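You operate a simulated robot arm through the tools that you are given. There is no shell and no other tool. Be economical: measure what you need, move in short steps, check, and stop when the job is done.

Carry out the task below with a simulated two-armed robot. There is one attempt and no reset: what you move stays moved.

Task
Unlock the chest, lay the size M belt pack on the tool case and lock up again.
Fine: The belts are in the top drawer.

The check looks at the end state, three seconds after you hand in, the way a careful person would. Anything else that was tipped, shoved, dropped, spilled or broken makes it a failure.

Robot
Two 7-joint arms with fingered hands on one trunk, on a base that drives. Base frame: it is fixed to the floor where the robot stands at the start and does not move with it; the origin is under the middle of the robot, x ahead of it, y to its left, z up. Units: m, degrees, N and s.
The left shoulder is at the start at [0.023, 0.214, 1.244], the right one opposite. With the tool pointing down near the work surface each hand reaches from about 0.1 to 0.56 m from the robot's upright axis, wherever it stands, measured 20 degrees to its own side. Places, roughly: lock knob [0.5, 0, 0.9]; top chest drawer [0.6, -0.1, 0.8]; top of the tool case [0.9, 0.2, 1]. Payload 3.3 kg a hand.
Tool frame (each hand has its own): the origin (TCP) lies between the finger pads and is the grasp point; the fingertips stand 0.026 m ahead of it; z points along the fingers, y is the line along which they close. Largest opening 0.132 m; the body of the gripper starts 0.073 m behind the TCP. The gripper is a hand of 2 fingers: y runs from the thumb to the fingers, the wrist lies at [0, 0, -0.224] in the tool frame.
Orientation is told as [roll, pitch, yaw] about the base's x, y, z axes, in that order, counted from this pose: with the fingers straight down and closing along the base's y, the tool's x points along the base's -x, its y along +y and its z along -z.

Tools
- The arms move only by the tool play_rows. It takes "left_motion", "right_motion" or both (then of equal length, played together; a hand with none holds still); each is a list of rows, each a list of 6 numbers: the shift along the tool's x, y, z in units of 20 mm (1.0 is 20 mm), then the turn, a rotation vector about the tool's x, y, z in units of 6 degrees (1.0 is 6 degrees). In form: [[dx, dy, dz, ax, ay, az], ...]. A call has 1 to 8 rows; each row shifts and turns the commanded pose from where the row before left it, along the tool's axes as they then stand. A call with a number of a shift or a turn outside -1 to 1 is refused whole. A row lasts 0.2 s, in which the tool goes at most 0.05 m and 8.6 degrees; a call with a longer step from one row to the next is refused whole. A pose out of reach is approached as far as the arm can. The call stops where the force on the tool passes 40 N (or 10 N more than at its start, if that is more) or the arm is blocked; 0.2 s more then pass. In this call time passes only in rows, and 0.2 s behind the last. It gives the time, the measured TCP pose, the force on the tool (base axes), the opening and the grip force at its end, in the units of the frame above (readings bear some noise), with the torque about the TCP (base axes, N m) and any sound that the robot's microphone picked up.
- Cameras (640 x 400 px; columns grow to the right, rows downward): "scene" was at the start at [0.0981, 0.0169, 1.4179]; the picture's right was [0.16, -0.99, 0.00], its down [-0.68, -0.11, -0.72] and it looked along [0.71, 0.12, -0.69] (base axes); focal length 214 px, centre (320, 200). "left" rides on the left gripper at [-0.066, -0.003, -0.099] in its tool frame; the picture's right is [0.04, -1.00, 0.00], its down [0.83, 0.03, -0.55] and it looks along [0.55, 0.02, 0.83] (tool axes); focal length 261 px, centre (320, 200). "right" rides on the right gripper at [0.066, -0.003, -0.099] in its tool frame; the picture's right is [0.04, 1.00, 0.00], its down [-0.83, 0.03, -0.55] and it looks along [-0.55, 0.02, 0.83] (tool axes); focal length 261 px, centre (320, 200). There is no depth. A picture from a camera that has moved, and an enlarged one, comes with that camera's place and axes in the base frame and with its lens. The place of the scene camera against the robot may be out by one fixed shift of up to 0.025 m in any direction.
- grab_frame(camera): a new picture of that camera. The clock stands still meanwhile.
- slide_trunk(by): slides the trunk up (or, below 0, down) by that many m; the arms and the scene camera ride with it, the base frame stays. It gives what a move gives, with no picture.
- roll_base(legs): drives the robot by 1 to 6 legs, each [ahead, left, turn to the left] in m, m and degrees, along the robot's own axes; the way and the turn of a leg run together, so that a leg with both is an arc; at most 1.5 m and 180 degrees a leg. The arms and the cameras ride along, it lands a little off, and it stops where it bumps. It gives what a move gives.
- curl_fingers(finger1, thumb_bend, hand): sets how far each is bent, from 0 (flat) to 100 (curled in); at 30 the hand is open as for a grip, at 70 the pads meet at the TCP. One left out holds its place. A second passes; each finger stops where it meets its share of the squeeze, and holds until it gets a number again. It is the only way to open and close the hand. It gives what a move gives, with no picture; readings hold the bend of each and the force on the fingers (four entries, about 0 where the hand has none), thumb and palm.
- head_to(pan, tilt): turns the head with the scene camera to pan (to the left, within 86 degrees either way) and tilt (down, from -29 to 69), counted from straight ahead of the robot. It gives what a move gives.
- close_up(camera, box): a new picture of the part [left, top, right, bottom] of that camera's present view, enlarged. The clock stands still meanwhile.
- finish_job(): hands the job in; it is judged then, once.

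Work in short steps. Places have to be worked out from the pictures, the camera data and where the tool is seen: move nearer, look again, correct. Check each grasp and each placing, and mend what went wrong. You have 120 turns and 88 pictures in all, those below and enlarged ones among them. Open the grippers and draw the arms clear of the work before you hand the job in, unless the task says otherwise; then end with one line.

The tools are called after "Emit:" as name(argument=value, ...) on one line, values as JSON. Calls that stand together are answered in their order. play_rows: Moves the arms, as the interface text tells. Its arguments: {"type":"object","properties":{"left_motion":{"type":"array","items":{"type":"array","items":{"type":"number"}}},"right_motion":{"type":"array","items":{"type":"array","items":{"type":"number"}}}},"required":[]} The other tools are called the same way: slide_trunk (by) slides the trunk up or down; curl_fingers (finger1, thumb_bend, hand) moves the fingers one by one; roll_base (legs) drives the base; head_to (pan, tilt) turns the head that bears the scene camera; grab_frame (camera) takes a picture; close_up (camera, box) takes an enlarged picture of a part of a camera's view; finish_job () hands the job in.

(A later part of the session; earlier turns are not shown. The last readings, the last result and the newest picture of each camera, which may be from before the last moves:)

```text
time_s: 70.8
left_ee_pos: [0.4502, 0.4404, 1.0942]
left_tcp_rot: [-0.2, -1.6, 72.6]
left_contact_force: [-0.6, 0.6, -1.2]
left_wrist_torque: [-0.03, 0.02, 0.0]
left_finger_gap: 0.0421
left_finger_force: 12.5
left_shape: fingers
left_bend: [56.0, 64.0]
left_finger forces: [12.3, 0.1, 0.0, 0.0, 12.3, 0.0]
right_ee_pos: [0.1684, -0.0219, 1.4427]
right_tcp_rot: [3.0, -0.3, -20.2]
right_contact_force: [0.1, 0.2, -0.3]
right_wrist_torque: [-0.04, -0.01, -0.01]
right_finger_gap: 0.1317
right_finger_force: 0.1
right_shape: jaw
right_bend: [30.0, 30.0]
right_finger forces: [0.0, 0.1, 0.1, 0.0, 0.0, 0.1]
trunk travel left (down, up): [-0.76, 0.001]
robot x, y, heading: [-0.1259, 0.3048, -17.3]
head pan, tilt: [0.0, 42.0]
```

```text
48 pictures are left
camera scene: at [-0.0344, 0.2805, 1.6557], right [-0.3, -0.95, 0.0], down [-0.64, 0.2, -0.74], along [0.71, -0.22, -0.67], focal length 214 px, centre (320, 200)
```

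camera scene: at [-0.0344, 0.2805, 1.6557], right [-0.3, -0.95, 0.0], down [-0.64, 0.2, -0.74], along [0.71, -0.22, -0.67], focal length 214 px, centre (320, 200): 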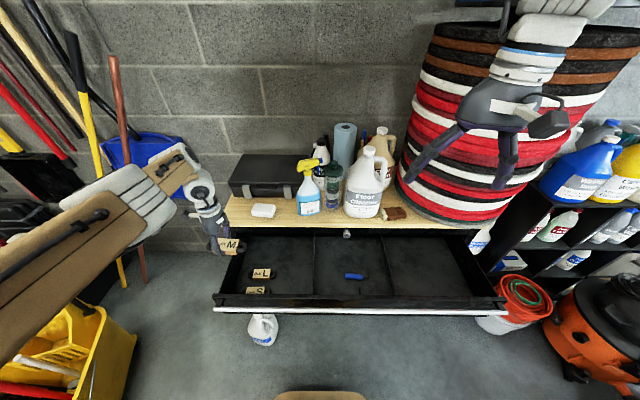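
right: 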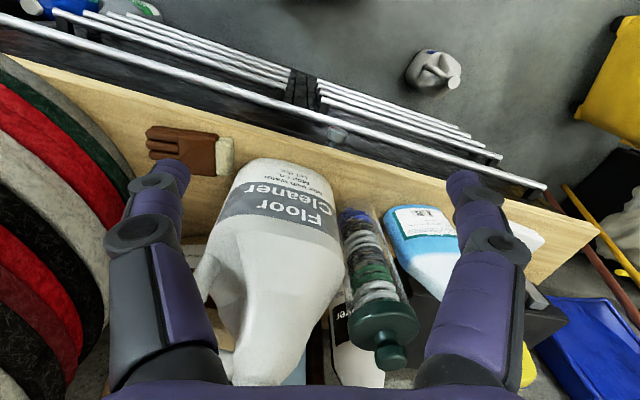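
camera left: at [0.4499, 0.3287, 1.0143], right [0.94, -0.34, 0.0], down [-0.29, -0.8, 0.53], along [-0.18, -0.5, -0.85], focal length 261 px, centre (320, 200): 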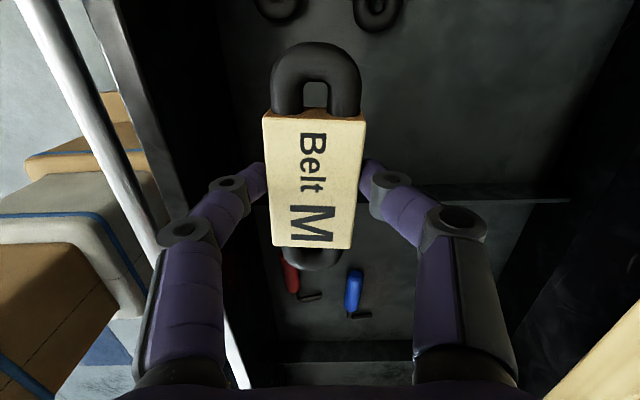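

Now I see the case clearly: its top is at about F 0.73–0.99 m from base along the chest normal, z ≈ 1.03. I'll back off slightly, close the right fingers and lower the right arm in front of the drawer.

Emit:
roll_base(legs=[[-0.08, 0, 0]])

Emit:
curl_fingers(hand="right", finger1=70, thumb_bend=70)

Emit:
play_rows(right_motion=[[0, 0, 1, 0, 0, 0], [0, 0, 1, 0, 0, 0], [0, 0, 1, 0, 0, 0], [0, 0, 1, 0, 0, 0], [0, 0, 1, 0, 0, 0], [0, 0, 1, 0, 0, 0], [0, 0, 1, 0, 0, 0], [0, 0, 1, 0, 0, 0]])

Emit:
play_rows(right_motion=[[0, 0, 1, 0, 0, 0], [0, 0, 1, 0, 0, 0], [0, 0, 1, 0, 0, 0], [0, 0, 1, 0, 0, 0], [0, 0, 1, 0, 0, 0], [0, 0, 1, 0, 0, 0], [0, 0, 1, 0, 0, 0], [0, 0, 1, 0, 0, 0]])

Emit:
play_rows(right_motion=[[0, 0, 1, 0, 0, 0], [0, 0, 1, 0, 0, 0], [0, 0, 1, 0, 0, 0], [0, 0, 1, 0, 0, 0], [0, 0, 1, 0, 0, 0], [0, 0, 1, 0, 0, 0], [0, 0, 1, 0, 0, 0], [0, 0, 1, 0, 0, 0]])

```text
time_s: 71.9
left_ee_pos: [0.3725, 0.4656, 1.0946]
left_tcp_rot: [-0.3, -1.6, 72.8]
left_contact_force: [-0.2, 0.1, -1.2]
left_wrist_torque: [0.01, -0.04, 0.04]
left_finger_gap: 0.0417
left_finger_force: 12.2
left_shape: fingers
left_bend: [56.0, 64.0]
left_finger forces: [12.4, 0.0, 0.0, 0.0, 12.3, 0.0]
right_ee_pos: [0.0902, 0.004, 1.4426]
right_tcp_rot: [3.1, -0.4, -20.2]
right_contact_force: [0.1, -0.3, 0.1]
right_wrist_torque: [-0.03, -0.03, 0.01]
right_finger_gap: 0.1317
right_finger_force: 0.0
right_shape: jaw
right_bend: [30.0, 30.0]
right_finger forces: [0.1, 0.0, 0.0, 0.0, 0.1, 0.0]
trunk travel left (down, up): [-0.76, 0.001]
robot x, y, heading: [-0.2025, 0.3281, -17.6]
head pan, tilt: [0.0, 42.0]
```

```text
time_s: 72.9
left_ee_pos: [0.3736, 0.4649, 1.0944]
left_tcp_rot: [-0.2, -1.6, 72.8]
left_contact_force: [0.5, 0.8, -0.7]
left_wrist_torque: [-0.03, 0.03, 0.01]
left_finger_gap: 0.0419
left_finger_force: 12.1
left_shape: fingers
left_bend: [56.0, 64.0]
left_finger forces: [12.3, 0.0, 0.0, 0.1, 12.3, 0.0]
right_ee_pos: [0.0913, 0.0034, 1.4432]
right_tcp_rot: [3.2, -0.4, -20.2]
right_contact_force: [-0.9, -0.3, 0.0]
right_wrist_torque: [-0.01, -0.02, 0.02]
right_finger_gap: 0.0021
right_finger_force: 0.1
right_shape: fingers
right_bend: [70.0, 70.0]
right_finger forces: [0.1, 0.0, 0.1, 0.0, 0.0, 0.0]
trunk travel left (down, up): [-0.76, 0.001]
robot x, y, heading: [-0.205, 0.3289, -17.1]
head pan, tilt: [0.0, 42.0]
```

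```text
time_s: 74.7
left_ee_pos: [0.374, 0.4651, 1.0938]
left_tcp_rot: [-0.2, -1.7, 72.8]
left_contact_force: [0.6, -0.2, -0.2]
left_wrist_torque: [-0.01, 0.0, -0.03]
left_finger_gap: 0.0419
left_finger_force: 12.9
left_shape: fingers
left_bend: [56.0, 64.0]
left_finger forces: [12.3, 0.0, 0.0, 0.0, 12.3, 0.1]
right_ee_pos: [0.0957, 0.0109, 1.2832]
right_tcp_rot: [3.2, -0.4, -20.2]
right_contact_force: [0.3, 1.0, 0.5]
right_wrist_torque: [0.01, -0.02, 0.01]
right_finger_gap: 0.0021
right_finger_force: 0.2
right_shape: fingers
right_bend: [70.0, 70.0]
right_finger forces: [0.0, 0.0, 0.1, 0.1, 0.0, 0.0]
trunk travel left (down, up): [-0.76, 0.001]
robot x, y, heading: [-0.2041, 0.3291, -17.5]
head pan, tilt: [0.0, 42.0]
```

```text
time_s: 76.5
left_ee_pos: [0.3729, 0.4648, 1.0938]
left_tcp_rot: [-0.2, -1.6, 72.8]
left_contact_force: [0.9, 0.0, 0.0]
left_wrist_torque: [-0.02, 0.01, 0.03]
left_finger_gap: 0.0419
left_finger_force: 12.0
left_shape: fingers
left_bend: [56.0, 64.0]
left_finger forces: [12.4, 0.0, 0.0, 0.1, 12.4, 0.0]
right_ee_pos: [0.0998, 0.0185, 1.1232]
right_tcp_rot: [3.3, -0.3, -20.2]
right_contact_force: [0.1, 0.3, 0.5]
right_wrist_torque: [-0.01, -0.02, 0.0]
right_finger_gap: 0.0022
right_finger_force: 0.0
right_shape: fingers
right_bend: [70.0, 70.0]
right_finger forces: [0.1, 0.1, 0.0, 0.1, 0.0, 0.0]
trunk travel left (down, up): [-0.76, 0.001]
robot x, y, heading: [-0.2039, 0.3293, -17.5]
head pan, tilt: [0.0, 42.0]
```

```text
time_s: 78.3
left_ee_pos: [0.3746, 0.4649, 1.0944]
left_tcp_rot: [-0.2, -1.6, 72.9]
left_contact_force: [-0.1, 0.6, 0.2]
left_wrist_torque: [0.02, 0.0, -0.01]
left_finger_gap: 0.0418
left_finger_force: 12.2
left_shape: fingers
left_bend: [56.0, 64.0]
left_finger forces: [12.3, 0.0, 0.0, 0.1, 12.3, 0.0]
right_ee_pos: [0.1032, 0.0259, 0.9643]
right_tcp_rot: [3.2, -0.4, -20.2]
right_contact_force: [-0.2, -0.1, 0.6]
right_wrist_torque: [0.0, -0.02, -0.01]
right_finger_gap: 0.0022
right_finger_force: 0.0
right_shape: fingers
right_bend: [70.0, 70.0]
right_finger forces: [0.1, 0.1, 0.0, 0.0, 0.1, 0.1]
trunk travel left (down, up): [-0.76, 0.001]
robot x, y, heading: [-0.2027, 0.3283, -17.5]
head pan, tilt: [0.0, 42.0]
```

Lowering the last 0.13 m while tilting the fingertips slightly forward.

Emit:
play_rows(right_motion=[[0, 0, 0.95, 0, -1, 0], [0, 0, 0.95, 0, -1, 0], [0.2, 0, 0.95, 0, -1, 0], [0.3, 0, 0.9, 0, 0, 0], [0.3, 0, 0.9, 0, 0, 0], [0.3, 0, 0.9, 0, 0, 0], [0.3, 0, 0.9, 0, 0, 0]])

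Emit:
grab_frame(camera="right")

Emit:
grab_frame(camera="scene")

```text
time_s: 79.9
left_ee_pos: [0.3735, 0.4652, 1.0935]
left_tcp_rot: [-0.3, -1.6, 72.8]
left_contact_force: [0.2, 0.1, -0.3]
left_wrist_torque: [0.01, 0.02, -0.01]
left_finger_gap: 0.0418
left_finger_force: 12.2
left_shape: fingers
left_bend: [56.0, 64.0]
left_finger forces: [12.2, 0.0, 0.1, 0.0, 12.3, 0.1]
right_ee_pos: [0.1076, 0.033, 0.8309]
right_tcp_rot: [3.3, -18.3, -21.2]
right_contact_force: [-0.1, 0.2, -0.4]
right_wrist_torque: [0.01, -0.02, 0.03]
right_finger_gap: 0.0019
right_finger_force: 0.1
right_shape: fingers
right_bend: [70.0, 70.0]
right_finger forces: [0.1, 0.0, 0.0, 0.0, 0.1, 0.0]
trunk travel left (down, up): [-0.76, 0.001]
robot x, y, heading: [-0.2025, 0.3268, -17.5]
head pan, tilt: [0.0, 42.0]
```

```text
47 pictures are left
camera right: at [0.0179, 0.0597, 0.9045], right [0.31, 0.95, 0.04], down [0.58, -0.22, 0.79], along [0.76, -0.22, -0.61], focal length 261 px, centre (320, 200)
```

right: 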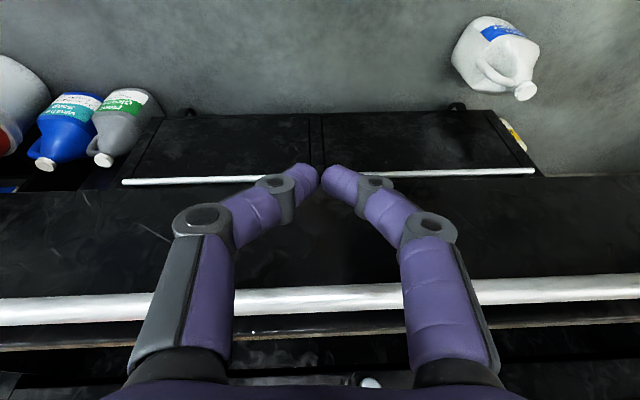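

```text
46 pictures are left
camera scene: at [-0.1114, 0.3043, 1.6557], right [-0.3, -0.95, 0.0], down [-0.64, 0.2, -0.74], along [0.71, -0.22, -0.67], focal length 214 px, centre (320, 200)
```

scene: 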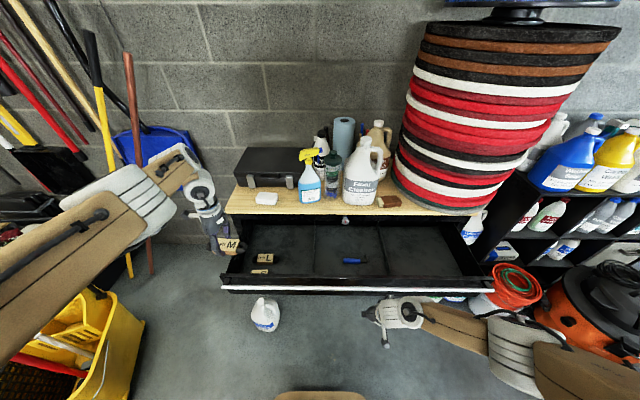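

The right hand is in front of the bar at the right height. Driving ahead pushes the drawer in; the left hand with the pack stays above the counter items.

Emit:
roll_base(legs=[[0.25, 0, 0]])

Emit:
grab_frame(camera="scene")

```text
time_s: 81.7
left_ee_pos: [0.6152, 0.3882, 1.0936]
left_tcp_rot: [-0.2, -1.6, 72.7]
left_contact_force: [0.1, 0.0, 0.1]
left_wrist_torque: [0.0, 0.02, -0.01]
left_finger_gap: 0.0419
left_finger_force: 12.2
left_shape: fingers
left_bend: [56.0, 64.0]
left_finger forces: [12.4, 0.0, 0.0, 0.0, 12.3, 0.0]
right_ee_pos: [0.3486, -0.0427, 0.831]
right_tcp_rot: [3.3, -18.3, -21.3]
right_contact_force: [0.2, -0.3, -0.6]
right_wrist_torque: [-0.03, 0.01, -0.01]
right_finger_gap: 0.0011
right_finger_force: 0.0
right_shape: fingers
right_bend: [70.0, 70.0]
right_finger forces: [0.1, 0.0, 0.1, 0.1, 0.0, 0.0]
trunk travel left (down, up): [-0.76, 0.001]
robot x, y, heading: [0.0391, 0.2511, -17.3]
head pan, tilt: [0.0, 42.0]
```

```text
45 pictures are left
camera scene: at [0.1294, 0.2277, 1.6556], right [-0.3, -0.95, 0.0], down [-0.64, 0.2, -0.74], along [0.71, -0.22, -0.67], focal length 214 px, centre (320, 200)
```

scene: 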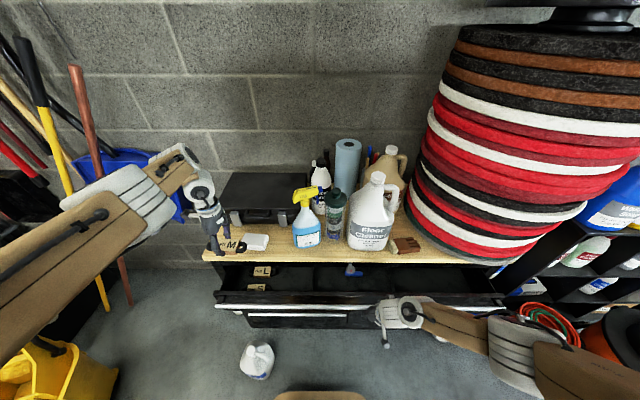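

The drawer is moving in well. Another 0.11 m, then check.

Emit:
roll_base(legs=[[0.11, 0, 0]])

Emit:
grab_frame(camera="right")

Emit:
grab_frame(camera="left")

```text
time_s: 82.9
left_ee_pos: [0.7204, 0.3552, 1.0941]
left_tcp_rot: [-0.1, -1.7, 72.7]
left_contact_force: [0.5, 0.0, -0.6]
left_wrist_torque: [0.01, -0.03, -0.03]
left_finger_gap: 0.0418
left_finger_force: 12.4
left_shape: fingers
left_bend: [56.0, 64.0]
left_finger forces: [12.4, 0.0, 0.0, 0.1, 12.3, 0.1]
right_ee_pos: [0.4531, -0.0768, 0.8305]
right_tcp_rot: [3.4, -18.3, -21.3]
right_contact_force: [0.3, 0.7, -0.9]
right_wrist_torque: [0.0, 0.01, 0.0]
right_finger_gap: 0.0013
right_finger_force: 0.1
right_shape: fingers
right_bend: [70.0, 70.0]
right_finger forces: [0.1, 0.0, 0.0, 0.1, 0.0, 0.0]
trunk travel left (down, up): [-0.76, 0.001]
robot x, y, heading: [0.1433, 0.217, -17.5]
head pan, tilt: [0.0, 42.0]
```

```text
44 pictures are left
camera right: at [0.3634, -0.0501, 0.9044], right [0.31, 0.95, 0.04], down [0.58, -0.22, 0.79], along [0.76, -0.22, -0.62], focal length 261 px, centre (320, 200)
```

right: 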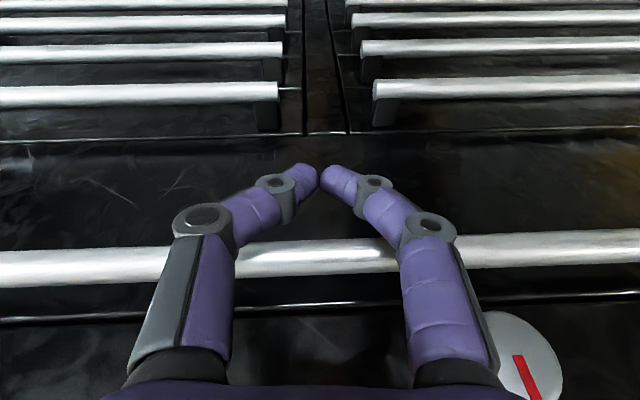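

```text
43 pictures are left
camera left: at [0.7421, 0.4144, 1.1941], right [0.94, -0.34, 0.0], down [-0.29, -0.8, 0.53], along [-0.18, -0.5, -0.85], focal length 261 px, centre (320, 200)
```

left: 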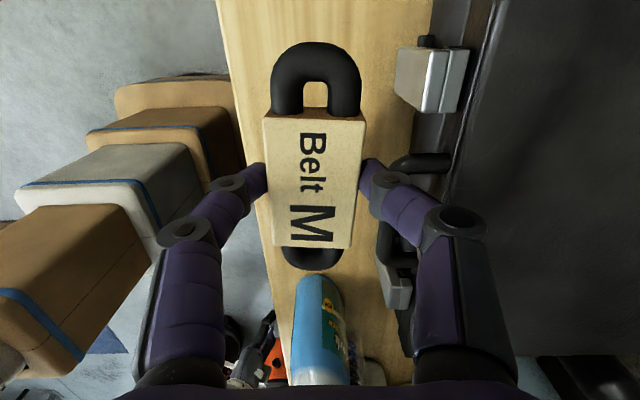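

The drawer is almost closed. I'll slide the right hand 4 cm away from the knob, then push a bit more and watch for force.

Emit:
play_rows(right_motion=[[0.2, -1, 0, 0, 0, 0], [0, -1, 0, 0, 0, 0], [0, -0.5, 0, 0, 0, 0]])

Emit:
play_rows(right_motion=[[-0.7, 0, 0.25, 0, 0, 0], [-0.7, 0, 0.25, 0, 0, 0]])

Emit:
close_up(camera="scene", box=[190, 200, 520, 350])

```text
time_s: 83.7
left_ee_pos: [0.7183, 0.3558, 1.0952]
left_tcp_rot: [-0.2, -1.6, 72.6]
left_contact_force: [-0.6, 0.4, -0.3]
left_wrist_torque: [0.02, -0.01, -0.02]
left_finger_gap: 0.0418
left_finger_force: 12.8
left_shape: fingers
left_bend: [56.0, 64.0]
left_finger forces: [12.4, 0.1, 0.0, 0.0, 12.3, 0.0]
right_ee_pos: [0.4311, -0.1211, 0.8263]
right_tcp_rot: [3.5, -18.3, -21.3]
right_contact_force: [0.7, 0.5, 1.2]
right_wrist_torque: [0.0, 0.03, -0.01]
right_finger_gap: 0.0015
right_finger_force: 0.0
right_shape: fingers
right_bend: [70.0, 70.0]
right_finger forces: [0.0, 0.0, 0.1, 0.0, 0.1, 0.0]
trunk travel left (down, up): [-0.76, 0.001]
robot x, y, heading: [0.1449, 0.2214, -17.6]
head pan, tilt: [0.0, 42.0]
```

```text
time_s: 84.3
left_ee_pos: [0.7161, 0.3571, 1.0955]
left_tcp_rot: [-0.3, -1.5, 72.7]
left_contact_force: [0.3, 0.1, 0.4]
left_wrist_torque: [-0.01, -0.01, 0.02]
left_finger_gap: 0.042
left_finger_force: 12.3
left_shape: fingers
left_bend: [56.0, 64.0]
left_finger forces: [12.5, 0.1, 0.0, 0.0, 12.3, 0.1]
right_ee_pos: [0.4516, -0.1292, 0.8234]
right_tcp_rot: [3.3, -17.9, -21.0]
right_contact_force: [-23.4, 8.5, -1.6]
right_wrist_torque: [-0.22, -0.47, 0.78]
right_finger_gap: 0.0016
right_finger_force: 12.5
right_shape: fingers
right_bend: [70.0, 70.0]
right_finger forces: [23.9, 0.0, 0.0, 0.1, 0.6, 0.0]
trunk travel left (down, up): [-0.76, 0.001]
robot x, y, heading: [0.1423, 0.2173, -17.4]
head pan, tilt: [0.0, 42.0]
```

```text
1.94 times, centred on (355, 275) of scene
camera zoom: at [0.2278, 0.197, 1.656], right [-0.3, -0.95, 0.0], down [-0.64, 0.2, -0.75], along [0.71, -0.23, -0.67], focal length 416 px, centre (252, 54)
```

zoom: 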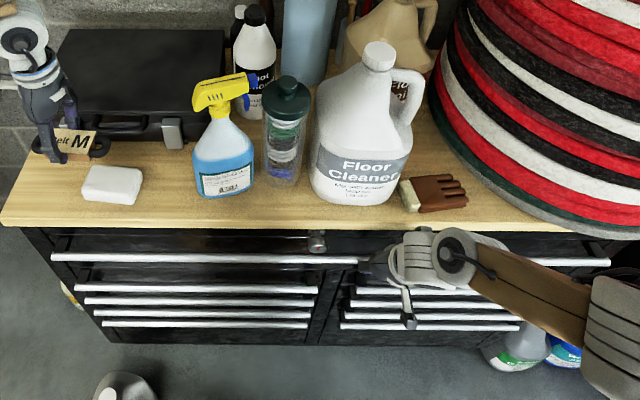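

Contact force of 23 N: the drawer is fully shut. I'll retract the right hand 0.16 m straight back and simultaneously try extending the left arm over the case by 0.1 m.

Emit:
play_rows(right_motion=[[0.95, 0, -0.31, 0, 0, 0], [0.95, 0, -0.31, 0, 0, 0], [0.95, 0, -0.31, 0, 0, 0], [0.95, 0, -0.31, 0, 0, 0], [0.95, 0, -0.31, 0, 0, 0], [0.95, 0, -0.31, 0, 0, 0], [0.95, 0, -0.31, 0, 0, 0], [0.95, 0, -0.31, 0, 0, 0]])

Emit:
play_rows(left_motion=[[0, -1, 0, 0, 0, 0], [0, -1, 0, 0, 0, 0], [0, -1, 0, 0, 0, 0]])

Emit:
grab_frame(camera="left")

Emit:
grab_frame(camera="scene")

```text
time_s: 86.1
left_ee_pos: [0.7191, 0.3548, 1.0945]
left_tcp_rot: [-0.2, -1.6, 72.7]
left_contact_force: [0.0, 0.6, -0.2]
left_wrist_torque: [-0.01, -0.02, -0.01]
left_finger_gap: 0.0417
left_finger_force: 12.6
left_shape: fingers
left_bend: [56.0, 64.0]
left_finger forces: [12.5, 0.1, 0.0, 0.0, 12.2, 0.0]
right_ee_pos: [0.3083, -0.0774, 0.8253]
right_tcp_rot: [3.3, -18.3, -21.3]
right_contact_force: [-0.7, 0.5, 0.6]
right_wrist_torque: [-0.02, 0.01, 0.01]
right_finger_gap: 0.0015
right_finger_force: 0.0
right_shape: fingers
right_bend: [70.0, 70.0]
right_finger forces: [0.1, 0.1, 0.1, 0.1, 0.0, 0.0]
trunk travel left (down, up): [-0.76, 0.001]
robot x, y, heading: [0.1435, 0.2167, -17.5]
head pan, tilt: [0.0, 42.0]
```

```text
time_s: 86.9
left_ee_pos: [0.743, 0.3546, 1.0962]
left_tcp_rot: [-0.1, -1.6, 72.7]
left_contact_force: [-0.3, 0.7, 0.1]
left_wrist_torque: [0.02, -0.01, 0.01]
left_finger_gap: 0.0416
left_finger_force: 12.6
left_shape: fingers
left_bend: [56.0, 64.0]
left_finger forces: [12.4, 0.0, 0.1, 0.0, 12.3, 0.0]
left hand out of reach, approached as far as the arm can: row 2, 3
right_ee_pos: [0.3096, -0.0763, 0.8249]
right_tcp_rot: [3.3, -18.4, -21.3]
right_contact_force: [-0.1, 0.1, 0.6]
right_wrist_torque: [0.01, -0.05, 0.0]
right_finger_gap: 0.0015
right_finger_force: 0.0
right_shape: fingers
right_bend: [70.0, 70.0]
right_finger forces: [0.0, 0.0, 0.0, 0.0, 0.0, 0.0]
trunk travel left (down, up): [-0.76, 0.001]
robot x, y, heading: [0.1437, 0.2202, -17.3]
head pan, tilt: [0.0, 42.0]
```

```text
41 pictures are left
camera left: at [0.766, 0.414, 1.1962], right [0.94, -0.34, 0.0], down [-0.29, -0.8, 0.53], along [-0.18, -0.5, -0.85], focal length 261 px, centre (320, 200)
```

left: 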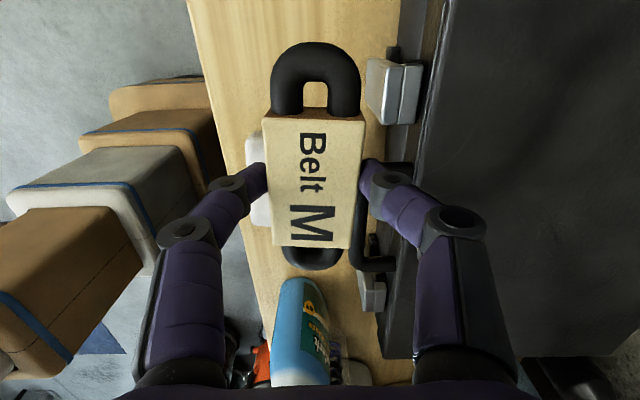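

```text
40 pictures are left
camera scene: at [0.2339, 0.1953, 1.6557], right [-0.3, -0.95, 0.0], down [-0.64, 0.2, -0.74], along [0.71, -0.22, -0.67], focal length 214 px, centre (320, 200)
```

scene: 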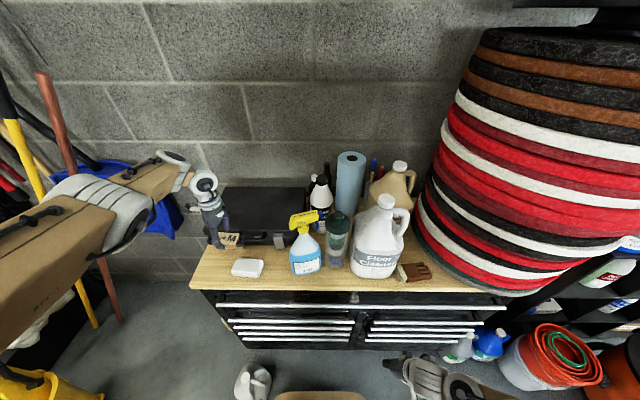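

The lid's front edge is at about F 0.67, L 0.52, z ≈ 1.02; the pack is at F 0.60 with its bottom near 1.06. I'll tuck the right hand in more, shift the base 4 cm right to stay clear of the floor bottle, then advance.

Emit:
play_rows(right_motion=[[0.95, 0, -0.31, 0, 0, 0], [0.95, 0, -0.31, 0, 0, 0], [0.95, 0, -0.31, 0, 0, 0]])

Emit:
roll_base(legs=[[0, -0.04, 0], [0.07, 0, 0]])

Emit:
grab_frame(camera="left")

Emit:
grab_frame(camera="scene")

```text
time_s: 87.7
left_ee_pos: [0.7435, 0.3539, 1.0963]
left_tcp_rot: [-0.2, -1.6, 72.7]
left_contact_force: [-0.1, -0.4, -0.4]
left_wrist_torque: [0.01, -0.03, 0.01]
left_finger_gap: 0.042
left_finger_force: 12.4
left_shape: fingers
left_bend: [56.0, 64.0]
left_finger forces: [12.2, 0.0, 0.0, 0.0, 12.2, 0.0]
right_ee_pos: [0.2517, -0.0563, 0.8241]
right_tcp_rot: [3.5, -18.4, -21.2]
right_contact_force: [0.5, 0.0, -0.5]
right_wrist_torque: [0.0, -0.01, -0.03]
right_finger_gap: 0.0015
right_finger_force: 0.0
right_shape: fingers
right_bend: [70.0, 70.0]
right_finger forces: [0.1, 0.0, 0.1, 0.0, 0.1, 0.1]
trunk travel left (down, up): [-0.76, 0.001]
robot x, y, heading: [0.144, 0.2179, -17.3]
head pan, tilt: [0.0, 42.0]
```

```text
time_s: 89.2
left_ee_pos: [0.8, 0.2912, 1.0943]
left_tcp_rot: [-0.1, -1.7, 72.6]
left_contact_force: [0.4, -0.1, -1.1]
left_wrist_torque: [0.0, 0.02, -0.01]
left_finger_gap: 0.0419
left_finger_force: 12.8
left_shape: fingers
left_bend: [56.0, 64.0]
left_finger forces: [12.2, 0.1, 0.0, 0.0, 12.3, 0.0]
right_ee_pos: [0.3092, -0.1167, 0.8247]
right_tcp_rot: [3.4, -18.2, -21.3]
right_contact_force: [0.0, -0.9, -0.5]
right_wrist_torque: [0.04, 0.01, 0.0]
right_finger_gap: 0.0017
right_finger_force: 0.1
right_shape: fingers
right_bend: [70.0, 70.0]
right_finger forces: [0.1, 0.0, 0.1, 0.0, 0.0, 0.0]
trunk travel left (down, up): [-0.76, 0.001]
robot x, y, heading: [0.1973, 0.1592, -17.7]
head pan, tilt: [0.0, 42.0]
```

```text
39 pictures are left
camera left: at [0.8224, 0.3516, 1.1958], right [0.94, -0.34, 0.0], down [-0.29, -0.8, 0.53], along [-0.18, -0.5, -0.85], focal length 261 px, centre (320, 200)
```

left: 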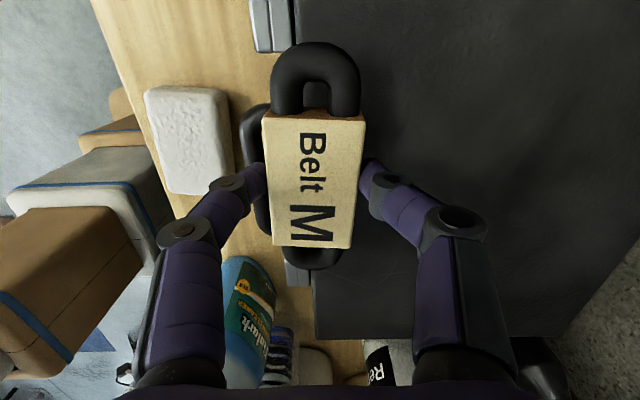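

```text
38 pictures are left
camera scene: at [0.2909, 0.1326, 1.6556], right [-0.3, -0.95, 0.0], down [-0.64, 0.2, -0.74], along [0.71, -0.22, -0.67], focal length 214 px, centre (320, 200)
```

scene: 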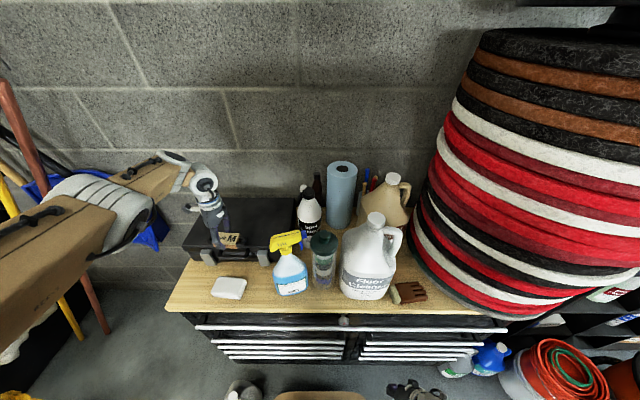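

The pack is over the lid's front edge now (edge at F ≈ 0.665, TCP F ≈ 0.675). Advance another 0.07 m so that it sits well inside.

Emit:
roll_base(legs=[[0.07, 0, 0]])

Emit:
grab_frame(camera="left")

Emit:
close_up(camera="scene", box=[140, 120, 460, 320])

```text
time_s: 90.2
left_ee_pos: [0.8669, 0.2721, 1.0942]
left_tcp_rot: [-0.1, -1.5, 72.6]
left_contact_force: [0.9, 0.3, -0.1]
left_wrist_torque: [-0.01, 0.02, 0.02]
left_finger_gap: 0.042
left_finger_force: 12.9
left_shape: fingers
left_bend: [56.0, 64.0]
left_finger forces: [12.2, 0.0, 0.1, 0.1, 12.4, 0.0]
right_ee_pos: [0.3759, -0.1371, 0.825]
right_tcp_rot: [3.4, -18.3, -21.4]
right_contact_force: [-0.1, 0.1, -0.6]
right_wrist_torque: [0.02, 0.02, -0.02]
right_finger_gap: 0.0017
right_finger_force: 0.1
right_shape: fingers
right_bend: [70.0, 70.0]
right_finger forces: [0.0, 0.0, 0.0, 0.0, 0.0, 0.0]
trunk travel left (down, up): [-0.76, 0.001]
robot x, y, heading: [0.2632, 0.1349, -17.8]
head pan, tilt: [0.0, 42.0]
```

```text
37 pictures are left
camera left: at [0.8896, 0.3314, 1.1951], right [0.94, -0.34, 0.0], down [-0.29, -0.8, 0.53], along [-0.18, -0.5, -0.85], focal length 261 px, centre (320, 200)
```

left: 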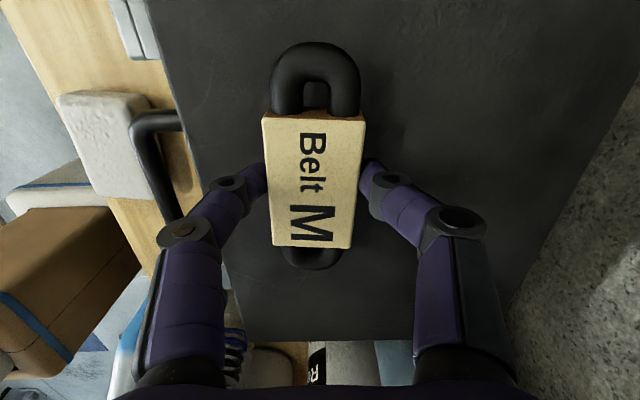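

```text
2.00 times, centred on (300, 220) of scene
camera zoom: at [0.3583, 0.1128, 1.6555], right [-0.3, -0.95, 0.0], down [-0.64, 0.2, -0.74], along [0.71, -0.22, -0.67], focal length 429 px, centre (360, 160)
```

zoom: 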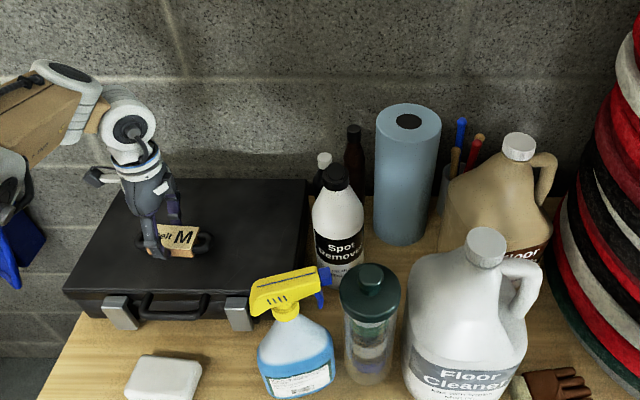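

The pack is well over the lid. Lowering with the trunk in small steps until contact.

Emit:
slide_trunk(by=-0.03)

Emit:
grab_frame(camera="left")

```text
time_s: 90.8
left_ee_pos: [0.8673, 0.2713, 1.0784]
left_tcp_rot: [-1.0, -1.8, 72.2]
left_contact_force: [-7.1, -0.3, 23.8]
left_wrist_torque: [0.16, 0.86, 0.05]
left_finger_gap: 0.0417
left_finger_force: 19.2
left_shape: fingers
left_bend: [60.0, 66.0]
left_finger forces: [28.0, 0.0, 0.0, 0.1, 10.5, 0.1]
right_ee_pos: [0.3724, -0.1365, 0.7989]
right_tcp_rot: [3.3, -18.4, -21.3]
right_contact_force: [-0.3, -0.1, 0.2]
right_wrist_torque: [0.01, 0.03, 0.01]
right_finger_gap: 0.0017
right_finger_force: 0.1
right_shape: fingers
right_bend: [70.0, 70.0]
right_finger forces: [0.1, 0.0, 0.1, 0.0, 0.1, 0.1]
trunk travel left (down, up): [-0.734, 0.027]
robot x, y, heading: [0.2647, 0.1459, -17.5]
head pan, tilt: [0.0, 42.0]
stopped: the force on the tool passed its limit at 51 N (the readings are from after the stop); the commanded pose is now the measured one
```

```text
35 pictures are left
camera left: at [0.8887, 0.3308, 1.1783], right [0.94, -0.34, 0.02], down [-0.3, -0.8, 0.53], along [-0.17, -0.5, -0.85], focal length 261 px, centre (320, 200)
```

left: 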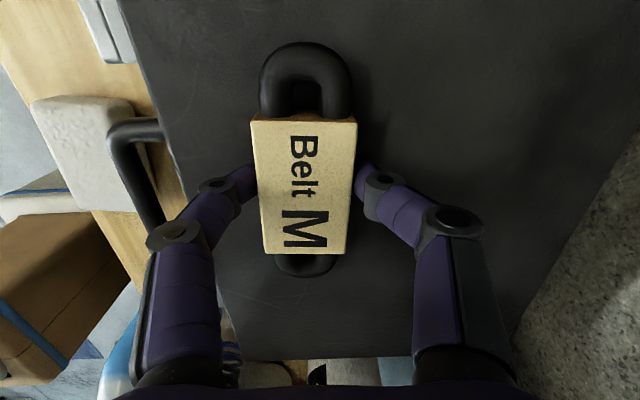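

Contact with the lid at TCP z 1.078. I'll relieve the force by raising about 1 cm, then open gently.

Emit:
slide_trunk(by=0.01)

Emit:
curl_fingers(hand="left", finger1=48, thumb_bend=48)

Emit:
grab_frame(camera="left")

```text
time_s: 91.4
left_ee_pos: [0.8689, 0.2725, 1.0865]
left_tcp_rot: [-0.8, -1.6, 72.5]
left_contact_force: [0.0, -0.1, -1.2]
left_wrist_torque: [-0.01, 0.01, 0.03]
left_finger_gap: 0.0421
left_finger_force: 12.0
left_shape: fingers
left_bend: [57.0, 65.0]
left_finger forces: [12.5, 0.0, 0.0, 0.0, 12.5, 0.0]
right_ee_pos: [0.3742, -0.1384, 0.8079]
right_tcp_rot: [3.3, -18.4, -21.4]
right_contact_force: [0.2, 0.6, 0.0]
right_wrist_torque: [0.0, 0.0, 0.03]
right_finger_gap: 0.0017
right_finger_force: 0.0
right_shape: fingers
right_bend: [70.0, 70.0]
right_finger forces: [0.0, 0.1, 0.1, 0.1, 0.1, 0.0]
trunk travel left (down, up): [-0.744, 0.017]
robot x, y, heading: [0.2604, 0.135, -17.7]
head pan, tilt: [0.0, 42.0]
```

```text
time_s: 92.4
left_ee_pos: [0.869, 0.2722, 1.0859]
left_tcp_rot: [-0.8, -1.6, 72.6]
left_contact_force: [0.5, -0.1, 0.1]
left_wrist_torque: [0.02, -0.02, 0.04]
left_finger_gap: 0.0726
left_finger_force: 0.0
left_shape: fingers
left_bend: [48.0, 48.0]
left_finger forces: [0.0, 0.1, 0.0, 0.0, 0.0, 0.1]
right_ee_pos: [0.3739, -0.1375, 0.8081]
right_tcp_rot: [3.3, -18.4, -21.5]
right_contact_force: [-1.1, -1.2, 0.2]
right_wrist_torque: [-0.01, 0.0, -0.06]
right_finger_gap: 0.0015
right_finger_force: 0.0
right_shape: fingers
right_bend: [70.0, 70.0]
right_finger forces: [0.0, 0.0, 0.1, 0.0, 0.0, 0.0]
trunk travel left (down, up): [-0.744, 0.017]
robot x, y, heading: [0.2612, 0.1376, -17.5]
head pan, tilt: [0.0, 42.0]
```

```text
34 pictures are left
camera left: at [0.8899, 0.3316, 1.1855], right [0.94, -0.34, 0.01], down [-0.3, -0.8, 0.53], along [-0.17, -0.5, -0.85], focal length 261 px, centre (320, 200)
```

left: 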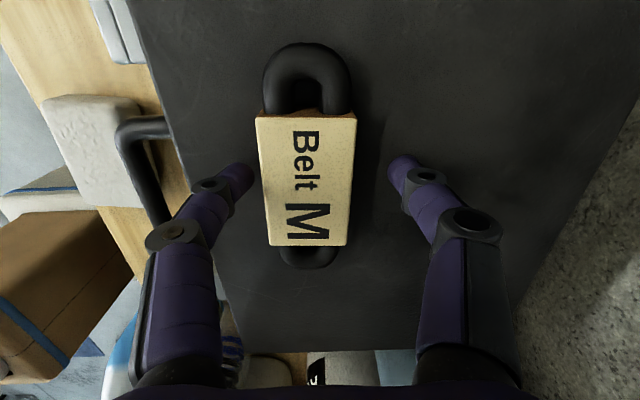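

The pack lies flat, released. The fingers straddle it front and back, so I must rise before backing off: trunk the last 17 mm, then test the arm upward.

Emit:
slide_trunk(by=0.016)

Emit:
play_rows(left_motion=[[0, 0, -1, 0, 0, 0], [0, 0, -1, 0, 0, 0]])

```text
time_s: 93.1
left_ee_pos: [0.8684, 0.2728, 1.1007]
left_tcp_rot: [-0.8, -1.8, 72.3]
left_contact_force: [0.4, 0.9, 0.6]
left_wrist_torque: [0.02, 0.01, 0.0]
left_finger_gap: 0.0726
left_finger_force: 0.0
left_shape: fingers
left_bend: [48.0, 48.0]
left_finger forces: [0.0, 0.0, 0.0, 0.0, 0.1, 0.0]
right_ee_pos: [0.374, -0.1374, 0.8251]
right_tcp_rot: [3.2, -18.5, -21.3]
right_contact_force: [0.0, 0.3, 0.3]
right_wrist_torque: [-0.01, 0.03, 0.01]
right_finger_gap: 0.0014
right_finger_force: 0.0
right_shape: fingers
right_bend: [70.0, 70.0]
right_finger forces: [0.0, 0.1, 0.0, 0.0, 0.0, 0.1]
trunk travel left (down, up): [-0.76, 0.001]
robot x, y, heading: [0.2652, 0.1369, -17.9]
head pan, tilt: [0.0, 42.0]
```

```text
time_s: 93.7
left_ee_pos: [0.8683, 0.2714, 1.1423]
left_tcp_rot: [-0.7, -1.7, 72.4]
left_contact_force: [0.5, -0.1, -0.1]
left_wrist_torque: [-0.02, 0.0, 0.05]
left_finger_gap: 0.0725
left_finger_force: 0.0
left_shape: fingers
left_bend: [48.0, 48.0]
left_finger forces: [0.1, 0.0, 0.0, 0.0, 0.0, 0.0]
right_ee_pos: [0.3757, -0.1364, 0.8245]
right_tcp_rot: [3.3, -18.3, -21.4]
right_contact_force: [-0.6, 0.4, 0.3]
right_wrist_torque: [0.01, -0.01, -0.01]
right_finger_gap: 0.0016
right_finger_force: 0.1
right_shape: fingers
right_bend: [70.0, 70.0]
right_finger forces: [0.0, 0.0, 0.0, 0.0, 0.0, 0.1]
trunk travel left (down, up): [-0.76, 0.001]
robot x, y, heading: [0.2649, 0.1396, -17.7]
head pan, tilt: [0.0, 42.0]
```

The arm rises freely. One more lift, then back the base 0.4 m clear and check the pack.

Emit:
play_rows(left_motion=[[0, 0, -1, 0, 0, 0], [0, 0, -1, 0, 0, 0]])

Emit:
roll_base(legs=[[-0.4, 0, 0]])

Emit:
grab_frame(camera="scene")

```text
time_s: 94.3
left_ee_pos: [0.8678, 0.2715, 1.1813]
left_tcp_rot: [-0.8, -1.8, 72.5]
left_contact_force: [0.2, 0.4, 0.4]
left_wrist_torque: [-0.04, 0.03, 0.03]
left_finger_gap: 0.0726
left_finger_force: 0.1
left_shape: fingers
left_bend: [48.0, 48.0]
left_finger forces: [0.0, 0.0, 0.0, 0.0, 0.1, 0.0]
right_ee_pos: [0.3733, -0.1373, 0.8256]
right_tcp_rot: [3.3, -18.4, -21.4]
right_contact_force: [-0.2, -0.1, -0.6]
right_wrist_torque: [-0.01, 0.04, 0.02]
right_finger_gap: 0.0017
right_finger_force: 0.0
right_shape: fingers
right_bend: [70.0, 70.0]
right_finger forces: [0.0, 0.0, 0.1, 0.0, 0.1, 0.0]
trunk travel left (down, up): [-0.76, 0.001]
robot x, y, heading: [0.2619, 0.1402, -17.9]
head pan, tilt: [0.0, 42.0]
```

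```text
time_s: 96.8
left_ee_pos: [0.4847, 0.3921, 1.1809]
left_tcp_rot: [-0.8, -1.6, 72.5]
left_contact_force: [0.2, 0.8, -0.3]
left_wrist_torque: [-0.04, -0.01, 0.01]
left_finger_gap: 0.0727
left_finger_force: 0.2
left_shape: fingers
left_bend: [48.0, 48.0]
left_finger forces: [0.0, 0.0, 0.0, 0.1, 0.0, 0.0]
right_ee_pos: [-0.0088, -0.0161, 0.8245]
right_tcp_rot: [3.2, -18.5, -21.3]
right_contact_force: [-0.6, -0.8, -0.4]
right_wrist_torque: [0.01, -0.01, -0.03]
right_finger_gap: 0.0016
right_finger_force: 0.1
right_shape: fingers
right_bend: [70.0, 70.0]
right_finger forces: [0.0, 0.0, 0.0, 0.1, 0.0, 0.1]
trunk travel left (down, up): [-0.76, 0.001]
robot x, y, heading: [-0.1198, 0.2632, -17.8]
head pan, tilt: [0.0, 42.0]
```

```text
33 pictures are left
camera scene: at [-0.0279, 0.2352, 1.6558], right [-0.3, -0.95, 0.0], down [-0.64, 0.2, -0.74], along [0.71, -0.22, -0.67], focal length 214 px, centre (320, 200)
```

scene: 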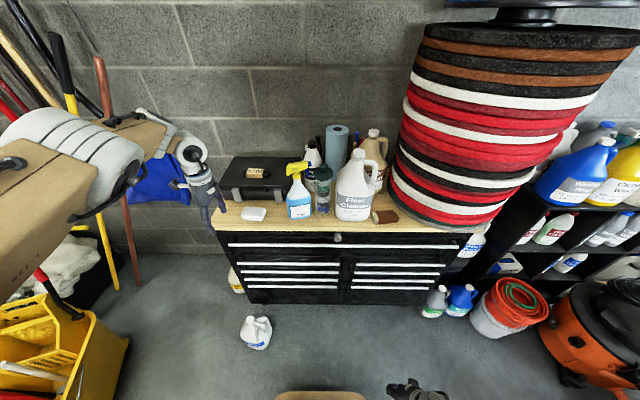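

The M pack lies on the case and nothing else moved. Now to lock: I'll turn the left hand to point horizontally at the chest (90° about its x).

Emit:
play_rows(left_motion=[[0, 0, 0, 1, 0, 0], [0, 0, 0, 1, 0, 0], [0, 0, 0, 1, 0, 0], [0, 0, 0, 1, 0, 0], [0, 0, 0, 1, 0, 0], [0, 0, 0, 1, 0, 0], [0, 0, 0, 1, 0, 0], [0, 0, 0, 1, 0, 0]])

Emit:
play_rows(left_motion=[[0, 0, 0, 1, 0, 0], [0, 0, 0, 1, 0, 0], [0, 0, 0, 1, 0, 0], [0, 0, 0, 1, 0, 0], [0, 0, 0, 1, 0, 0], [0, 0, 0, 1, 0, 0], [0, 0, 0, 1, 0, 0]])

```text
time_s: 98.6
left_ee_pos: [0.4892, 0.4014, 1.1835]
left_tcp_rot: [-49.2, -0.9, 73.8]
left_contact_force: [-0.1, -0.3, -0.2]
left_wrist_torque: [0.03, 0.0, -0.01]
left_finger_gap: 0.0731
left_finger_force: 0.2
left_shape: fingers
left_bend: [48.0, 48.0]
left_finger forces: [0.0, 0.0, 0.0, 0.1, 0.0, 0.0]
right_ee_pos: [-0.0092, -0.0168, 0.8247]
right_tcp_rot: [3.2, -18.3, -21.3]
right_contact_force: [-1.1, 0.5, 0.5]
right_wrist_torque: [-0.02, 0.0, 0.0]
right_finger_gap: 0.0015
right_finger_force: 0.1
right_shape: fingers
right_bend: [70.0, 70.0]
right_finger forces: [0.0, 0.0, 0.0, 0.0, 0.0, 0.0]
trunk travel left (down, up): [-0.76, 0.001]
robot x, y, heading: [-0.1162, 0.2582, -17.4]
head pan, tilt: [0.0, 42.0]
```

```text
time_s: 100.2
left_ee_pos: [0.5093, 0.4389, 1.1848]
left_tcp_rot: [-81.1, -2.2, 73.1]
left_contact_force: [0.0, 0.3, 0.3]
left_wrist_torque: [-0.01, -0.03, 0.05]
left_finger_gap: 0.073
left_finger_force: 0.1
left_shape: fingers
left_bend: [48.0, 48.0]
left_finger forces: [0.1, 0.0, 0.1, 0.0, 0.0, 0.0]
left hand out of reach, approached as far as the arm can: row 1, 2, 3, 4, 5, 6
right_ee_pos: [-0.0086, -0.0169, 0.8251]
right_tcp_rot: [3.3, -18.4, -21.3]
right_contact_force: [0.6, 0.3, -0.2]
right_wrist_torque: [-0.02, 0.01, 0.03]
right_finger_gap: 0.0014
right_finger_force: 0.1
right_shape: fingers
right_bend: [70.0, 70.0]
right_finger forces: [0.0, 0.1, 0.0, 0.0, 0.0, 0.0]
trunk travel left (down, up): [-0.76, 0.001]
robot x, y, heading: [-0.1182, 0.2557, -17.4]
head pan, tilt: [0.0, 42.0]
```

Nearly horizontal. I'll finish the pitch and roll the hand +40° about its axis so that the 90° locking turn will stay clear of the bar.

Emit:
play_rows(left_motion=[[0, 0, 0, 0.75, 0.2, 0], [0, 0, 0, 0.75, 0.2, 0], [0, 0, 0, 0, 0, 1], [0, 0, 0, 0, 0, 1], [0, 0, 0, 0, 0, 1], [0, 0, 0, 0, 0, 1], [0, 0, 0, 0, 0, 1], [0, 0, 0, 0, 0, 1]])

Emit:
grab_frame(camera="left")

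```text
time_s: 102.2
left_ee_pos: [0.5283, 0.4967, 1.21]
left_tcp_rot: [-92.1, -43.3, 75.9]
left_contact_force: [0.5, 0.4, -0.7]
left_wrist_torque: [-0.01, 0.02, 0.01]
left_finger_gap: 0.0731
left_finger_force: 0.1
left_shape: fingers
left_bend: [48.0, 48.0]
left_finger forces: [0.1, 0.0, 0.1, 0.0, 0.0, 0.1]
right_ee_pos: [-0.0086, -0.0167, 0.8242]
right_tcp_rot: [3.3, -18.4, -21.3]
right_contact_force: [-0.5, 0.3, 0.3]
right_wrist_torque: [0.02, -0.02, 0.0]
right_finger_gap: 0.0016
right_finger_force: 0.0
right_shape: fingers
right_bend: [70.0, 70.0]
right_finger forces: [0.0, 0.1, 0.0, 0.1, 0.1, 0.0]
trunk travel left (down, up): [-0.76, 0.001]
robot x, y, heading: [-0.1172, 0.263, -17.4]
head pan, tilt: [0.0, 42.0]
stopped in row 8 (left hand): the arm was blocked; the commanded pose is now the measured one
```

```text
32 pictures are left
camera left: at [0.4448, 0.5666, 1.2547], right [-0.21, -0.68, 0.7], down [-0.67, -0.42, -0.61], along [0.71, -0.6, -0.37], focal length 261 px, centre (320, 200)
```

left: 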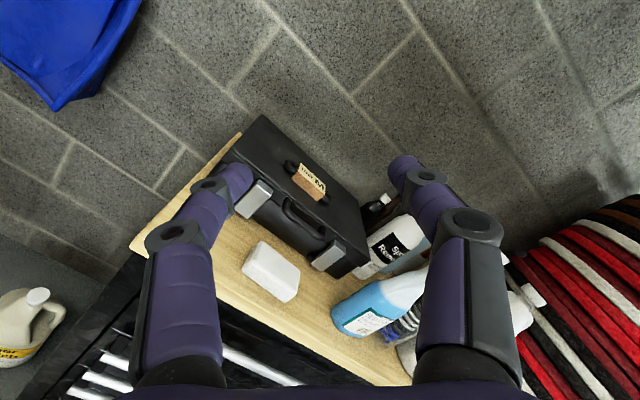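

Hand axis points along the chest normal within about 2°. Before lowering the trunk I'll raise the right arm so it doesn't come down onto the base.

Emit:
play_rows(right_motion=[[-0.309, 0, -0.951, 0, 0, 0], [-0.309, 0, -0.951, 0, 0, 0], [-0.309, 0, -0.951, 0, 0, 0], [-0.309, 0, -0.951, 0, 0, 0], [-0.309, 0, -0.951, 0, 0, 0], [-0.309, 0, -0.951, 0, 0, 0], [-0.309, 0, -0.951, 0, 0, 0], [-0.309, 0, -0.951, 0, 0, 0]])

Emit:
play_rows(right_motion=[[-0.309, 0, -0.951, 0, 0, 0], [-0.309, 0, -0.951, 0, 0, 0], [-0.309, 0, -0.951, 0, 0, 0], [-0.309, 0, -0.951, 0, 0, 0], [-0.309, 0, -0.951, 0, 0, 0], [-0.309, 0, -0.951, 0, 0, 0], [-0.309, 0, -0.951, 0, 0, 0], [-0.309, 0, -0.951, 0, 0, 0]])

Emit:
roll_base(legs=[[-0.08, 0, 0], [0, -0.5, 0]])

Emit:
slide_trunk(by=-0.317)

Emit:
grab_frame(camera="left")

```text
time_s: 104.0
left_ee_pos: [0.5283, 0.495, 1.2111]
left_tcp_rot: [-92.1, -43.4, 75.8]
left_contact_force: [-0.4, 0.8, 0.0]
left_wrist_torque: [0.05, 0.01, -0.03]
left_finger_gap: 0.073
left_finger_force: 0.1
left_shape: fingers
left_bend: [48.0, 48.0]
left_finger forces: [0.0, 0.0, 0.1, 0.0, 0.1, 0.0]
right_ee_pos: [-0.0124, -0.023, 0.9846]
right_tcp_rot: [3.3, -18.3, -21.3]
right_contact_force: [-0.3, 0.0, 0.0]
right_wrist_torque: [0.04, 0.0, -0.01]
right_finger_gap: 0.0016
right_finger_force: 0.0
right_shape: fingers
right_bend: [70.0, 70.0]
right_finger forces: [0.0, 0.0, 0.0, 0.0, 0.0, 0.0]
trunk travel left (down, up): [-0.76, 0.001]
robot x, y, heading: [-0.1189, 0.2599, -17.7]
head pan, tilt: [0.0, 42.0]
```

```text
time_s: 105.8
left_ee_pos: [0.527, 0.4947, 1.2098]
left_tcp_rot: [-92.0, -43.3, 75.8]
left_contact_force: [-0.2, -0.6, 0.1]
left_wrist_torque: [-0.02, 0.01, 0.0]
left_finger_gap: 0.073
left_finger_force: 0.0
left_shape: fingers
left_bend: [48.0, 48.0]
left_finger forces: [0.0, 0.0, 0.0, 0.0, 0.1, 0.1]
right_ee_pos: [0.0036, -0.0312, 1.0707]
right_tcp_rot: [3.4, -18.3, -21.4]
right_contact_force: [0.4, -0.4, 0.3]
right_wrist_torque: [0.01, -0.03, -0.02]
right_finger_gap: 0.0017
right_finger_force: 0.0
right_shape: fingers
right_bend: [70.0, 70.0]
right_finger forces: [0.1, 0.0, 0.0, 0.0, 0.1, 0.0]
right hand out of reach, approached as far as the arm can: row 5, 6, 7, 8
trunk travel left (down, up): [-0.76, 0.001]
robot x, y, heading: [-0.1183, 0.2602, -17.6]
head pan, tilt: [0.0, 42.0]
```

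```text
time_s: 109.4
left_ee_pos: [0.3006, 0.0385, 1.21]
left_tcp_rot: [-92.2, -43.3, 75.5]
left_contact_force: [0.2, 0.8, 0.1]
left_wrist_torque: [-0.01, -0.03, 0.0]
left_finger_gap: 0.0732
left_finger_force: 0.1
left_shape: fingers
left_bend: [48.0, 48.0]
left_finger forces: [0.0, 0.0, 0.0, 0.1, 0.0, 0.0]
right_ee_pos: [-0.2243, -0.4851, 1.0697]
right_tcp_rot: [3.3, -18.3, -21.5]
right_contact_force: [0.1, -0.2, -0.3]
right_wrist_torque: [0.0, 0.02, 0.01]
right_finger_gap: 0.0016
right_finger_force: 0.0
right_shape: fingers
right_bend: [70.0, 70.0]
right_finger forces: [0.0, 0.1, 0.1, 0.1, 0.0, 0.0]
trunk travel left (down, up): [-0.76, 0.001]
robot x, y, heading: [-0.3441, -0.1931, -17.9]
head pan, tilt: [0.0, 42.0]
```

```text
time_s: 112.5
left_ee_pos: [0.3009, 0.0391, 0.8935]
left_tcp_rot: [-92.2, -43.2, 75.6]
left_contact_force: [0.0, -0.6, -0.3]
left_wrist_torque: [0.01, -0.01, 0.0]
left_finger_gap: 0.0732
left_finger_force: 0.1
left_shape: fingers
left_bend: [48.0, 48.0]
left_finger forces: [0.1, 0.0, 0.0, 0.1, 0.0, 0.1]
right_ee_pos: [-0.2293, -0.4834, 0.7463]
right_tcp_rot: [3.2, -16.9, -21.4]
right_contact_force: [0.6, -0.6, 0.8]
right_wrist_torque: [-0.01, -0.01, 0.03]
right_finger_gap: 0.0014
right_finger_force: 0.1
right_shape: fingers
right_bend: [70.0, 70.0]
right_finger forces: [0.0, 0.0, 0.1, 0.1, 0.0, 0.0]
trunk travel left (down, up): [-0.443, 0.318]
robot x, y, heading: [-0.345, -0.1962, -17.6]
head pan, tilt: [0.0, 42.0]
```

```text
31 pictures are left
camera left: at [0.2178, 0.1105, 0.9376], right [-0.21, -0.68, 0.7], down [-0.67, -0.41, -0.61], along [0.71, -0.6, -0.37], focal length 261 px, centre (320, 200)
```

left: 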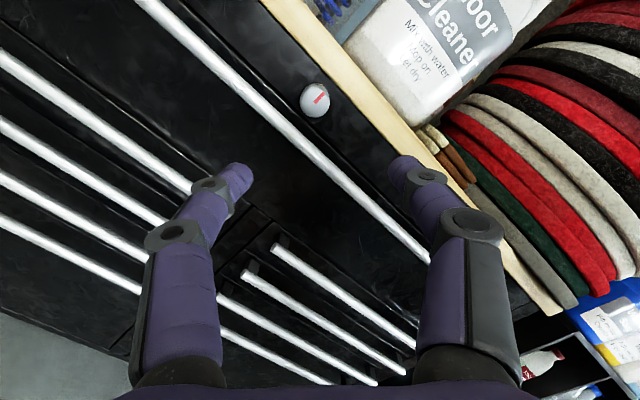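

The knob's mark still points up. I need about 0.195 m ahead and 6 mm left; first 0.13 m, then recheck.

Emit:
roll_base(legs=[[0.13, 0.005, 0]])

Emit:
grab_frame(camera="left")

```text
time_s: 113.8
left_ee_pos: [0.4275, 0.0032, 0.8922]
left_tcp_rot: [-92.0, -43.3, 75.5]
left_contact_force: [0.2, 0.1, -0.2]
left_wrist_torque: [0.0, -0.05, 0.0]
left_finger_gap: 0.0733
left_finger_force: 0.1
left_shape: fingers
left_bend: [48.0, 48.0]
left_finger forces: [0.0, 0.0, 0.0, 0.0, 0.0, 0.0]
right_ee_pos: [-0.1029, -0.5187, 0.747]
right_tcp_rot: [3.2, -16.8, -21.5]
right_contact_force: [-0.6, -0.4, 0.6]
right_wrist_torque: [0.02, 0.02, -0.02]
right_finger_gap: 0.0019
right_finger_force: 0.1
right_shape: fingers
right_bend: [70.0, 70.0]
right_finger forces: [0.0, 0.0, 0.1, 0.0, 0.0, 0.1]
trunk travel left (down, up): [-0.443, 0.318]
robot x, y, heading: [-0.2211, -0.2302, -17.8]
head pan, tilt: [0.0, 42.0]
```

```text
30 pictures are left
camera left: at [0.3447, 0.0748, 0.9368], right [-0.21, -0.68, 0.7], down [-0.68, -0.41, -0.61], along [0.71, -0.6, -0.37], focal length 261 px, centre (320, 200)
```

left: 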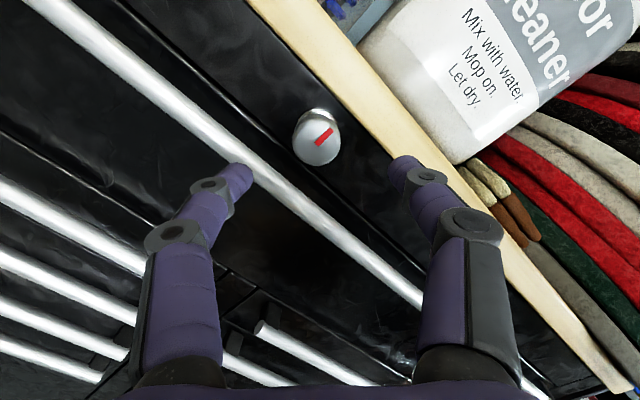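

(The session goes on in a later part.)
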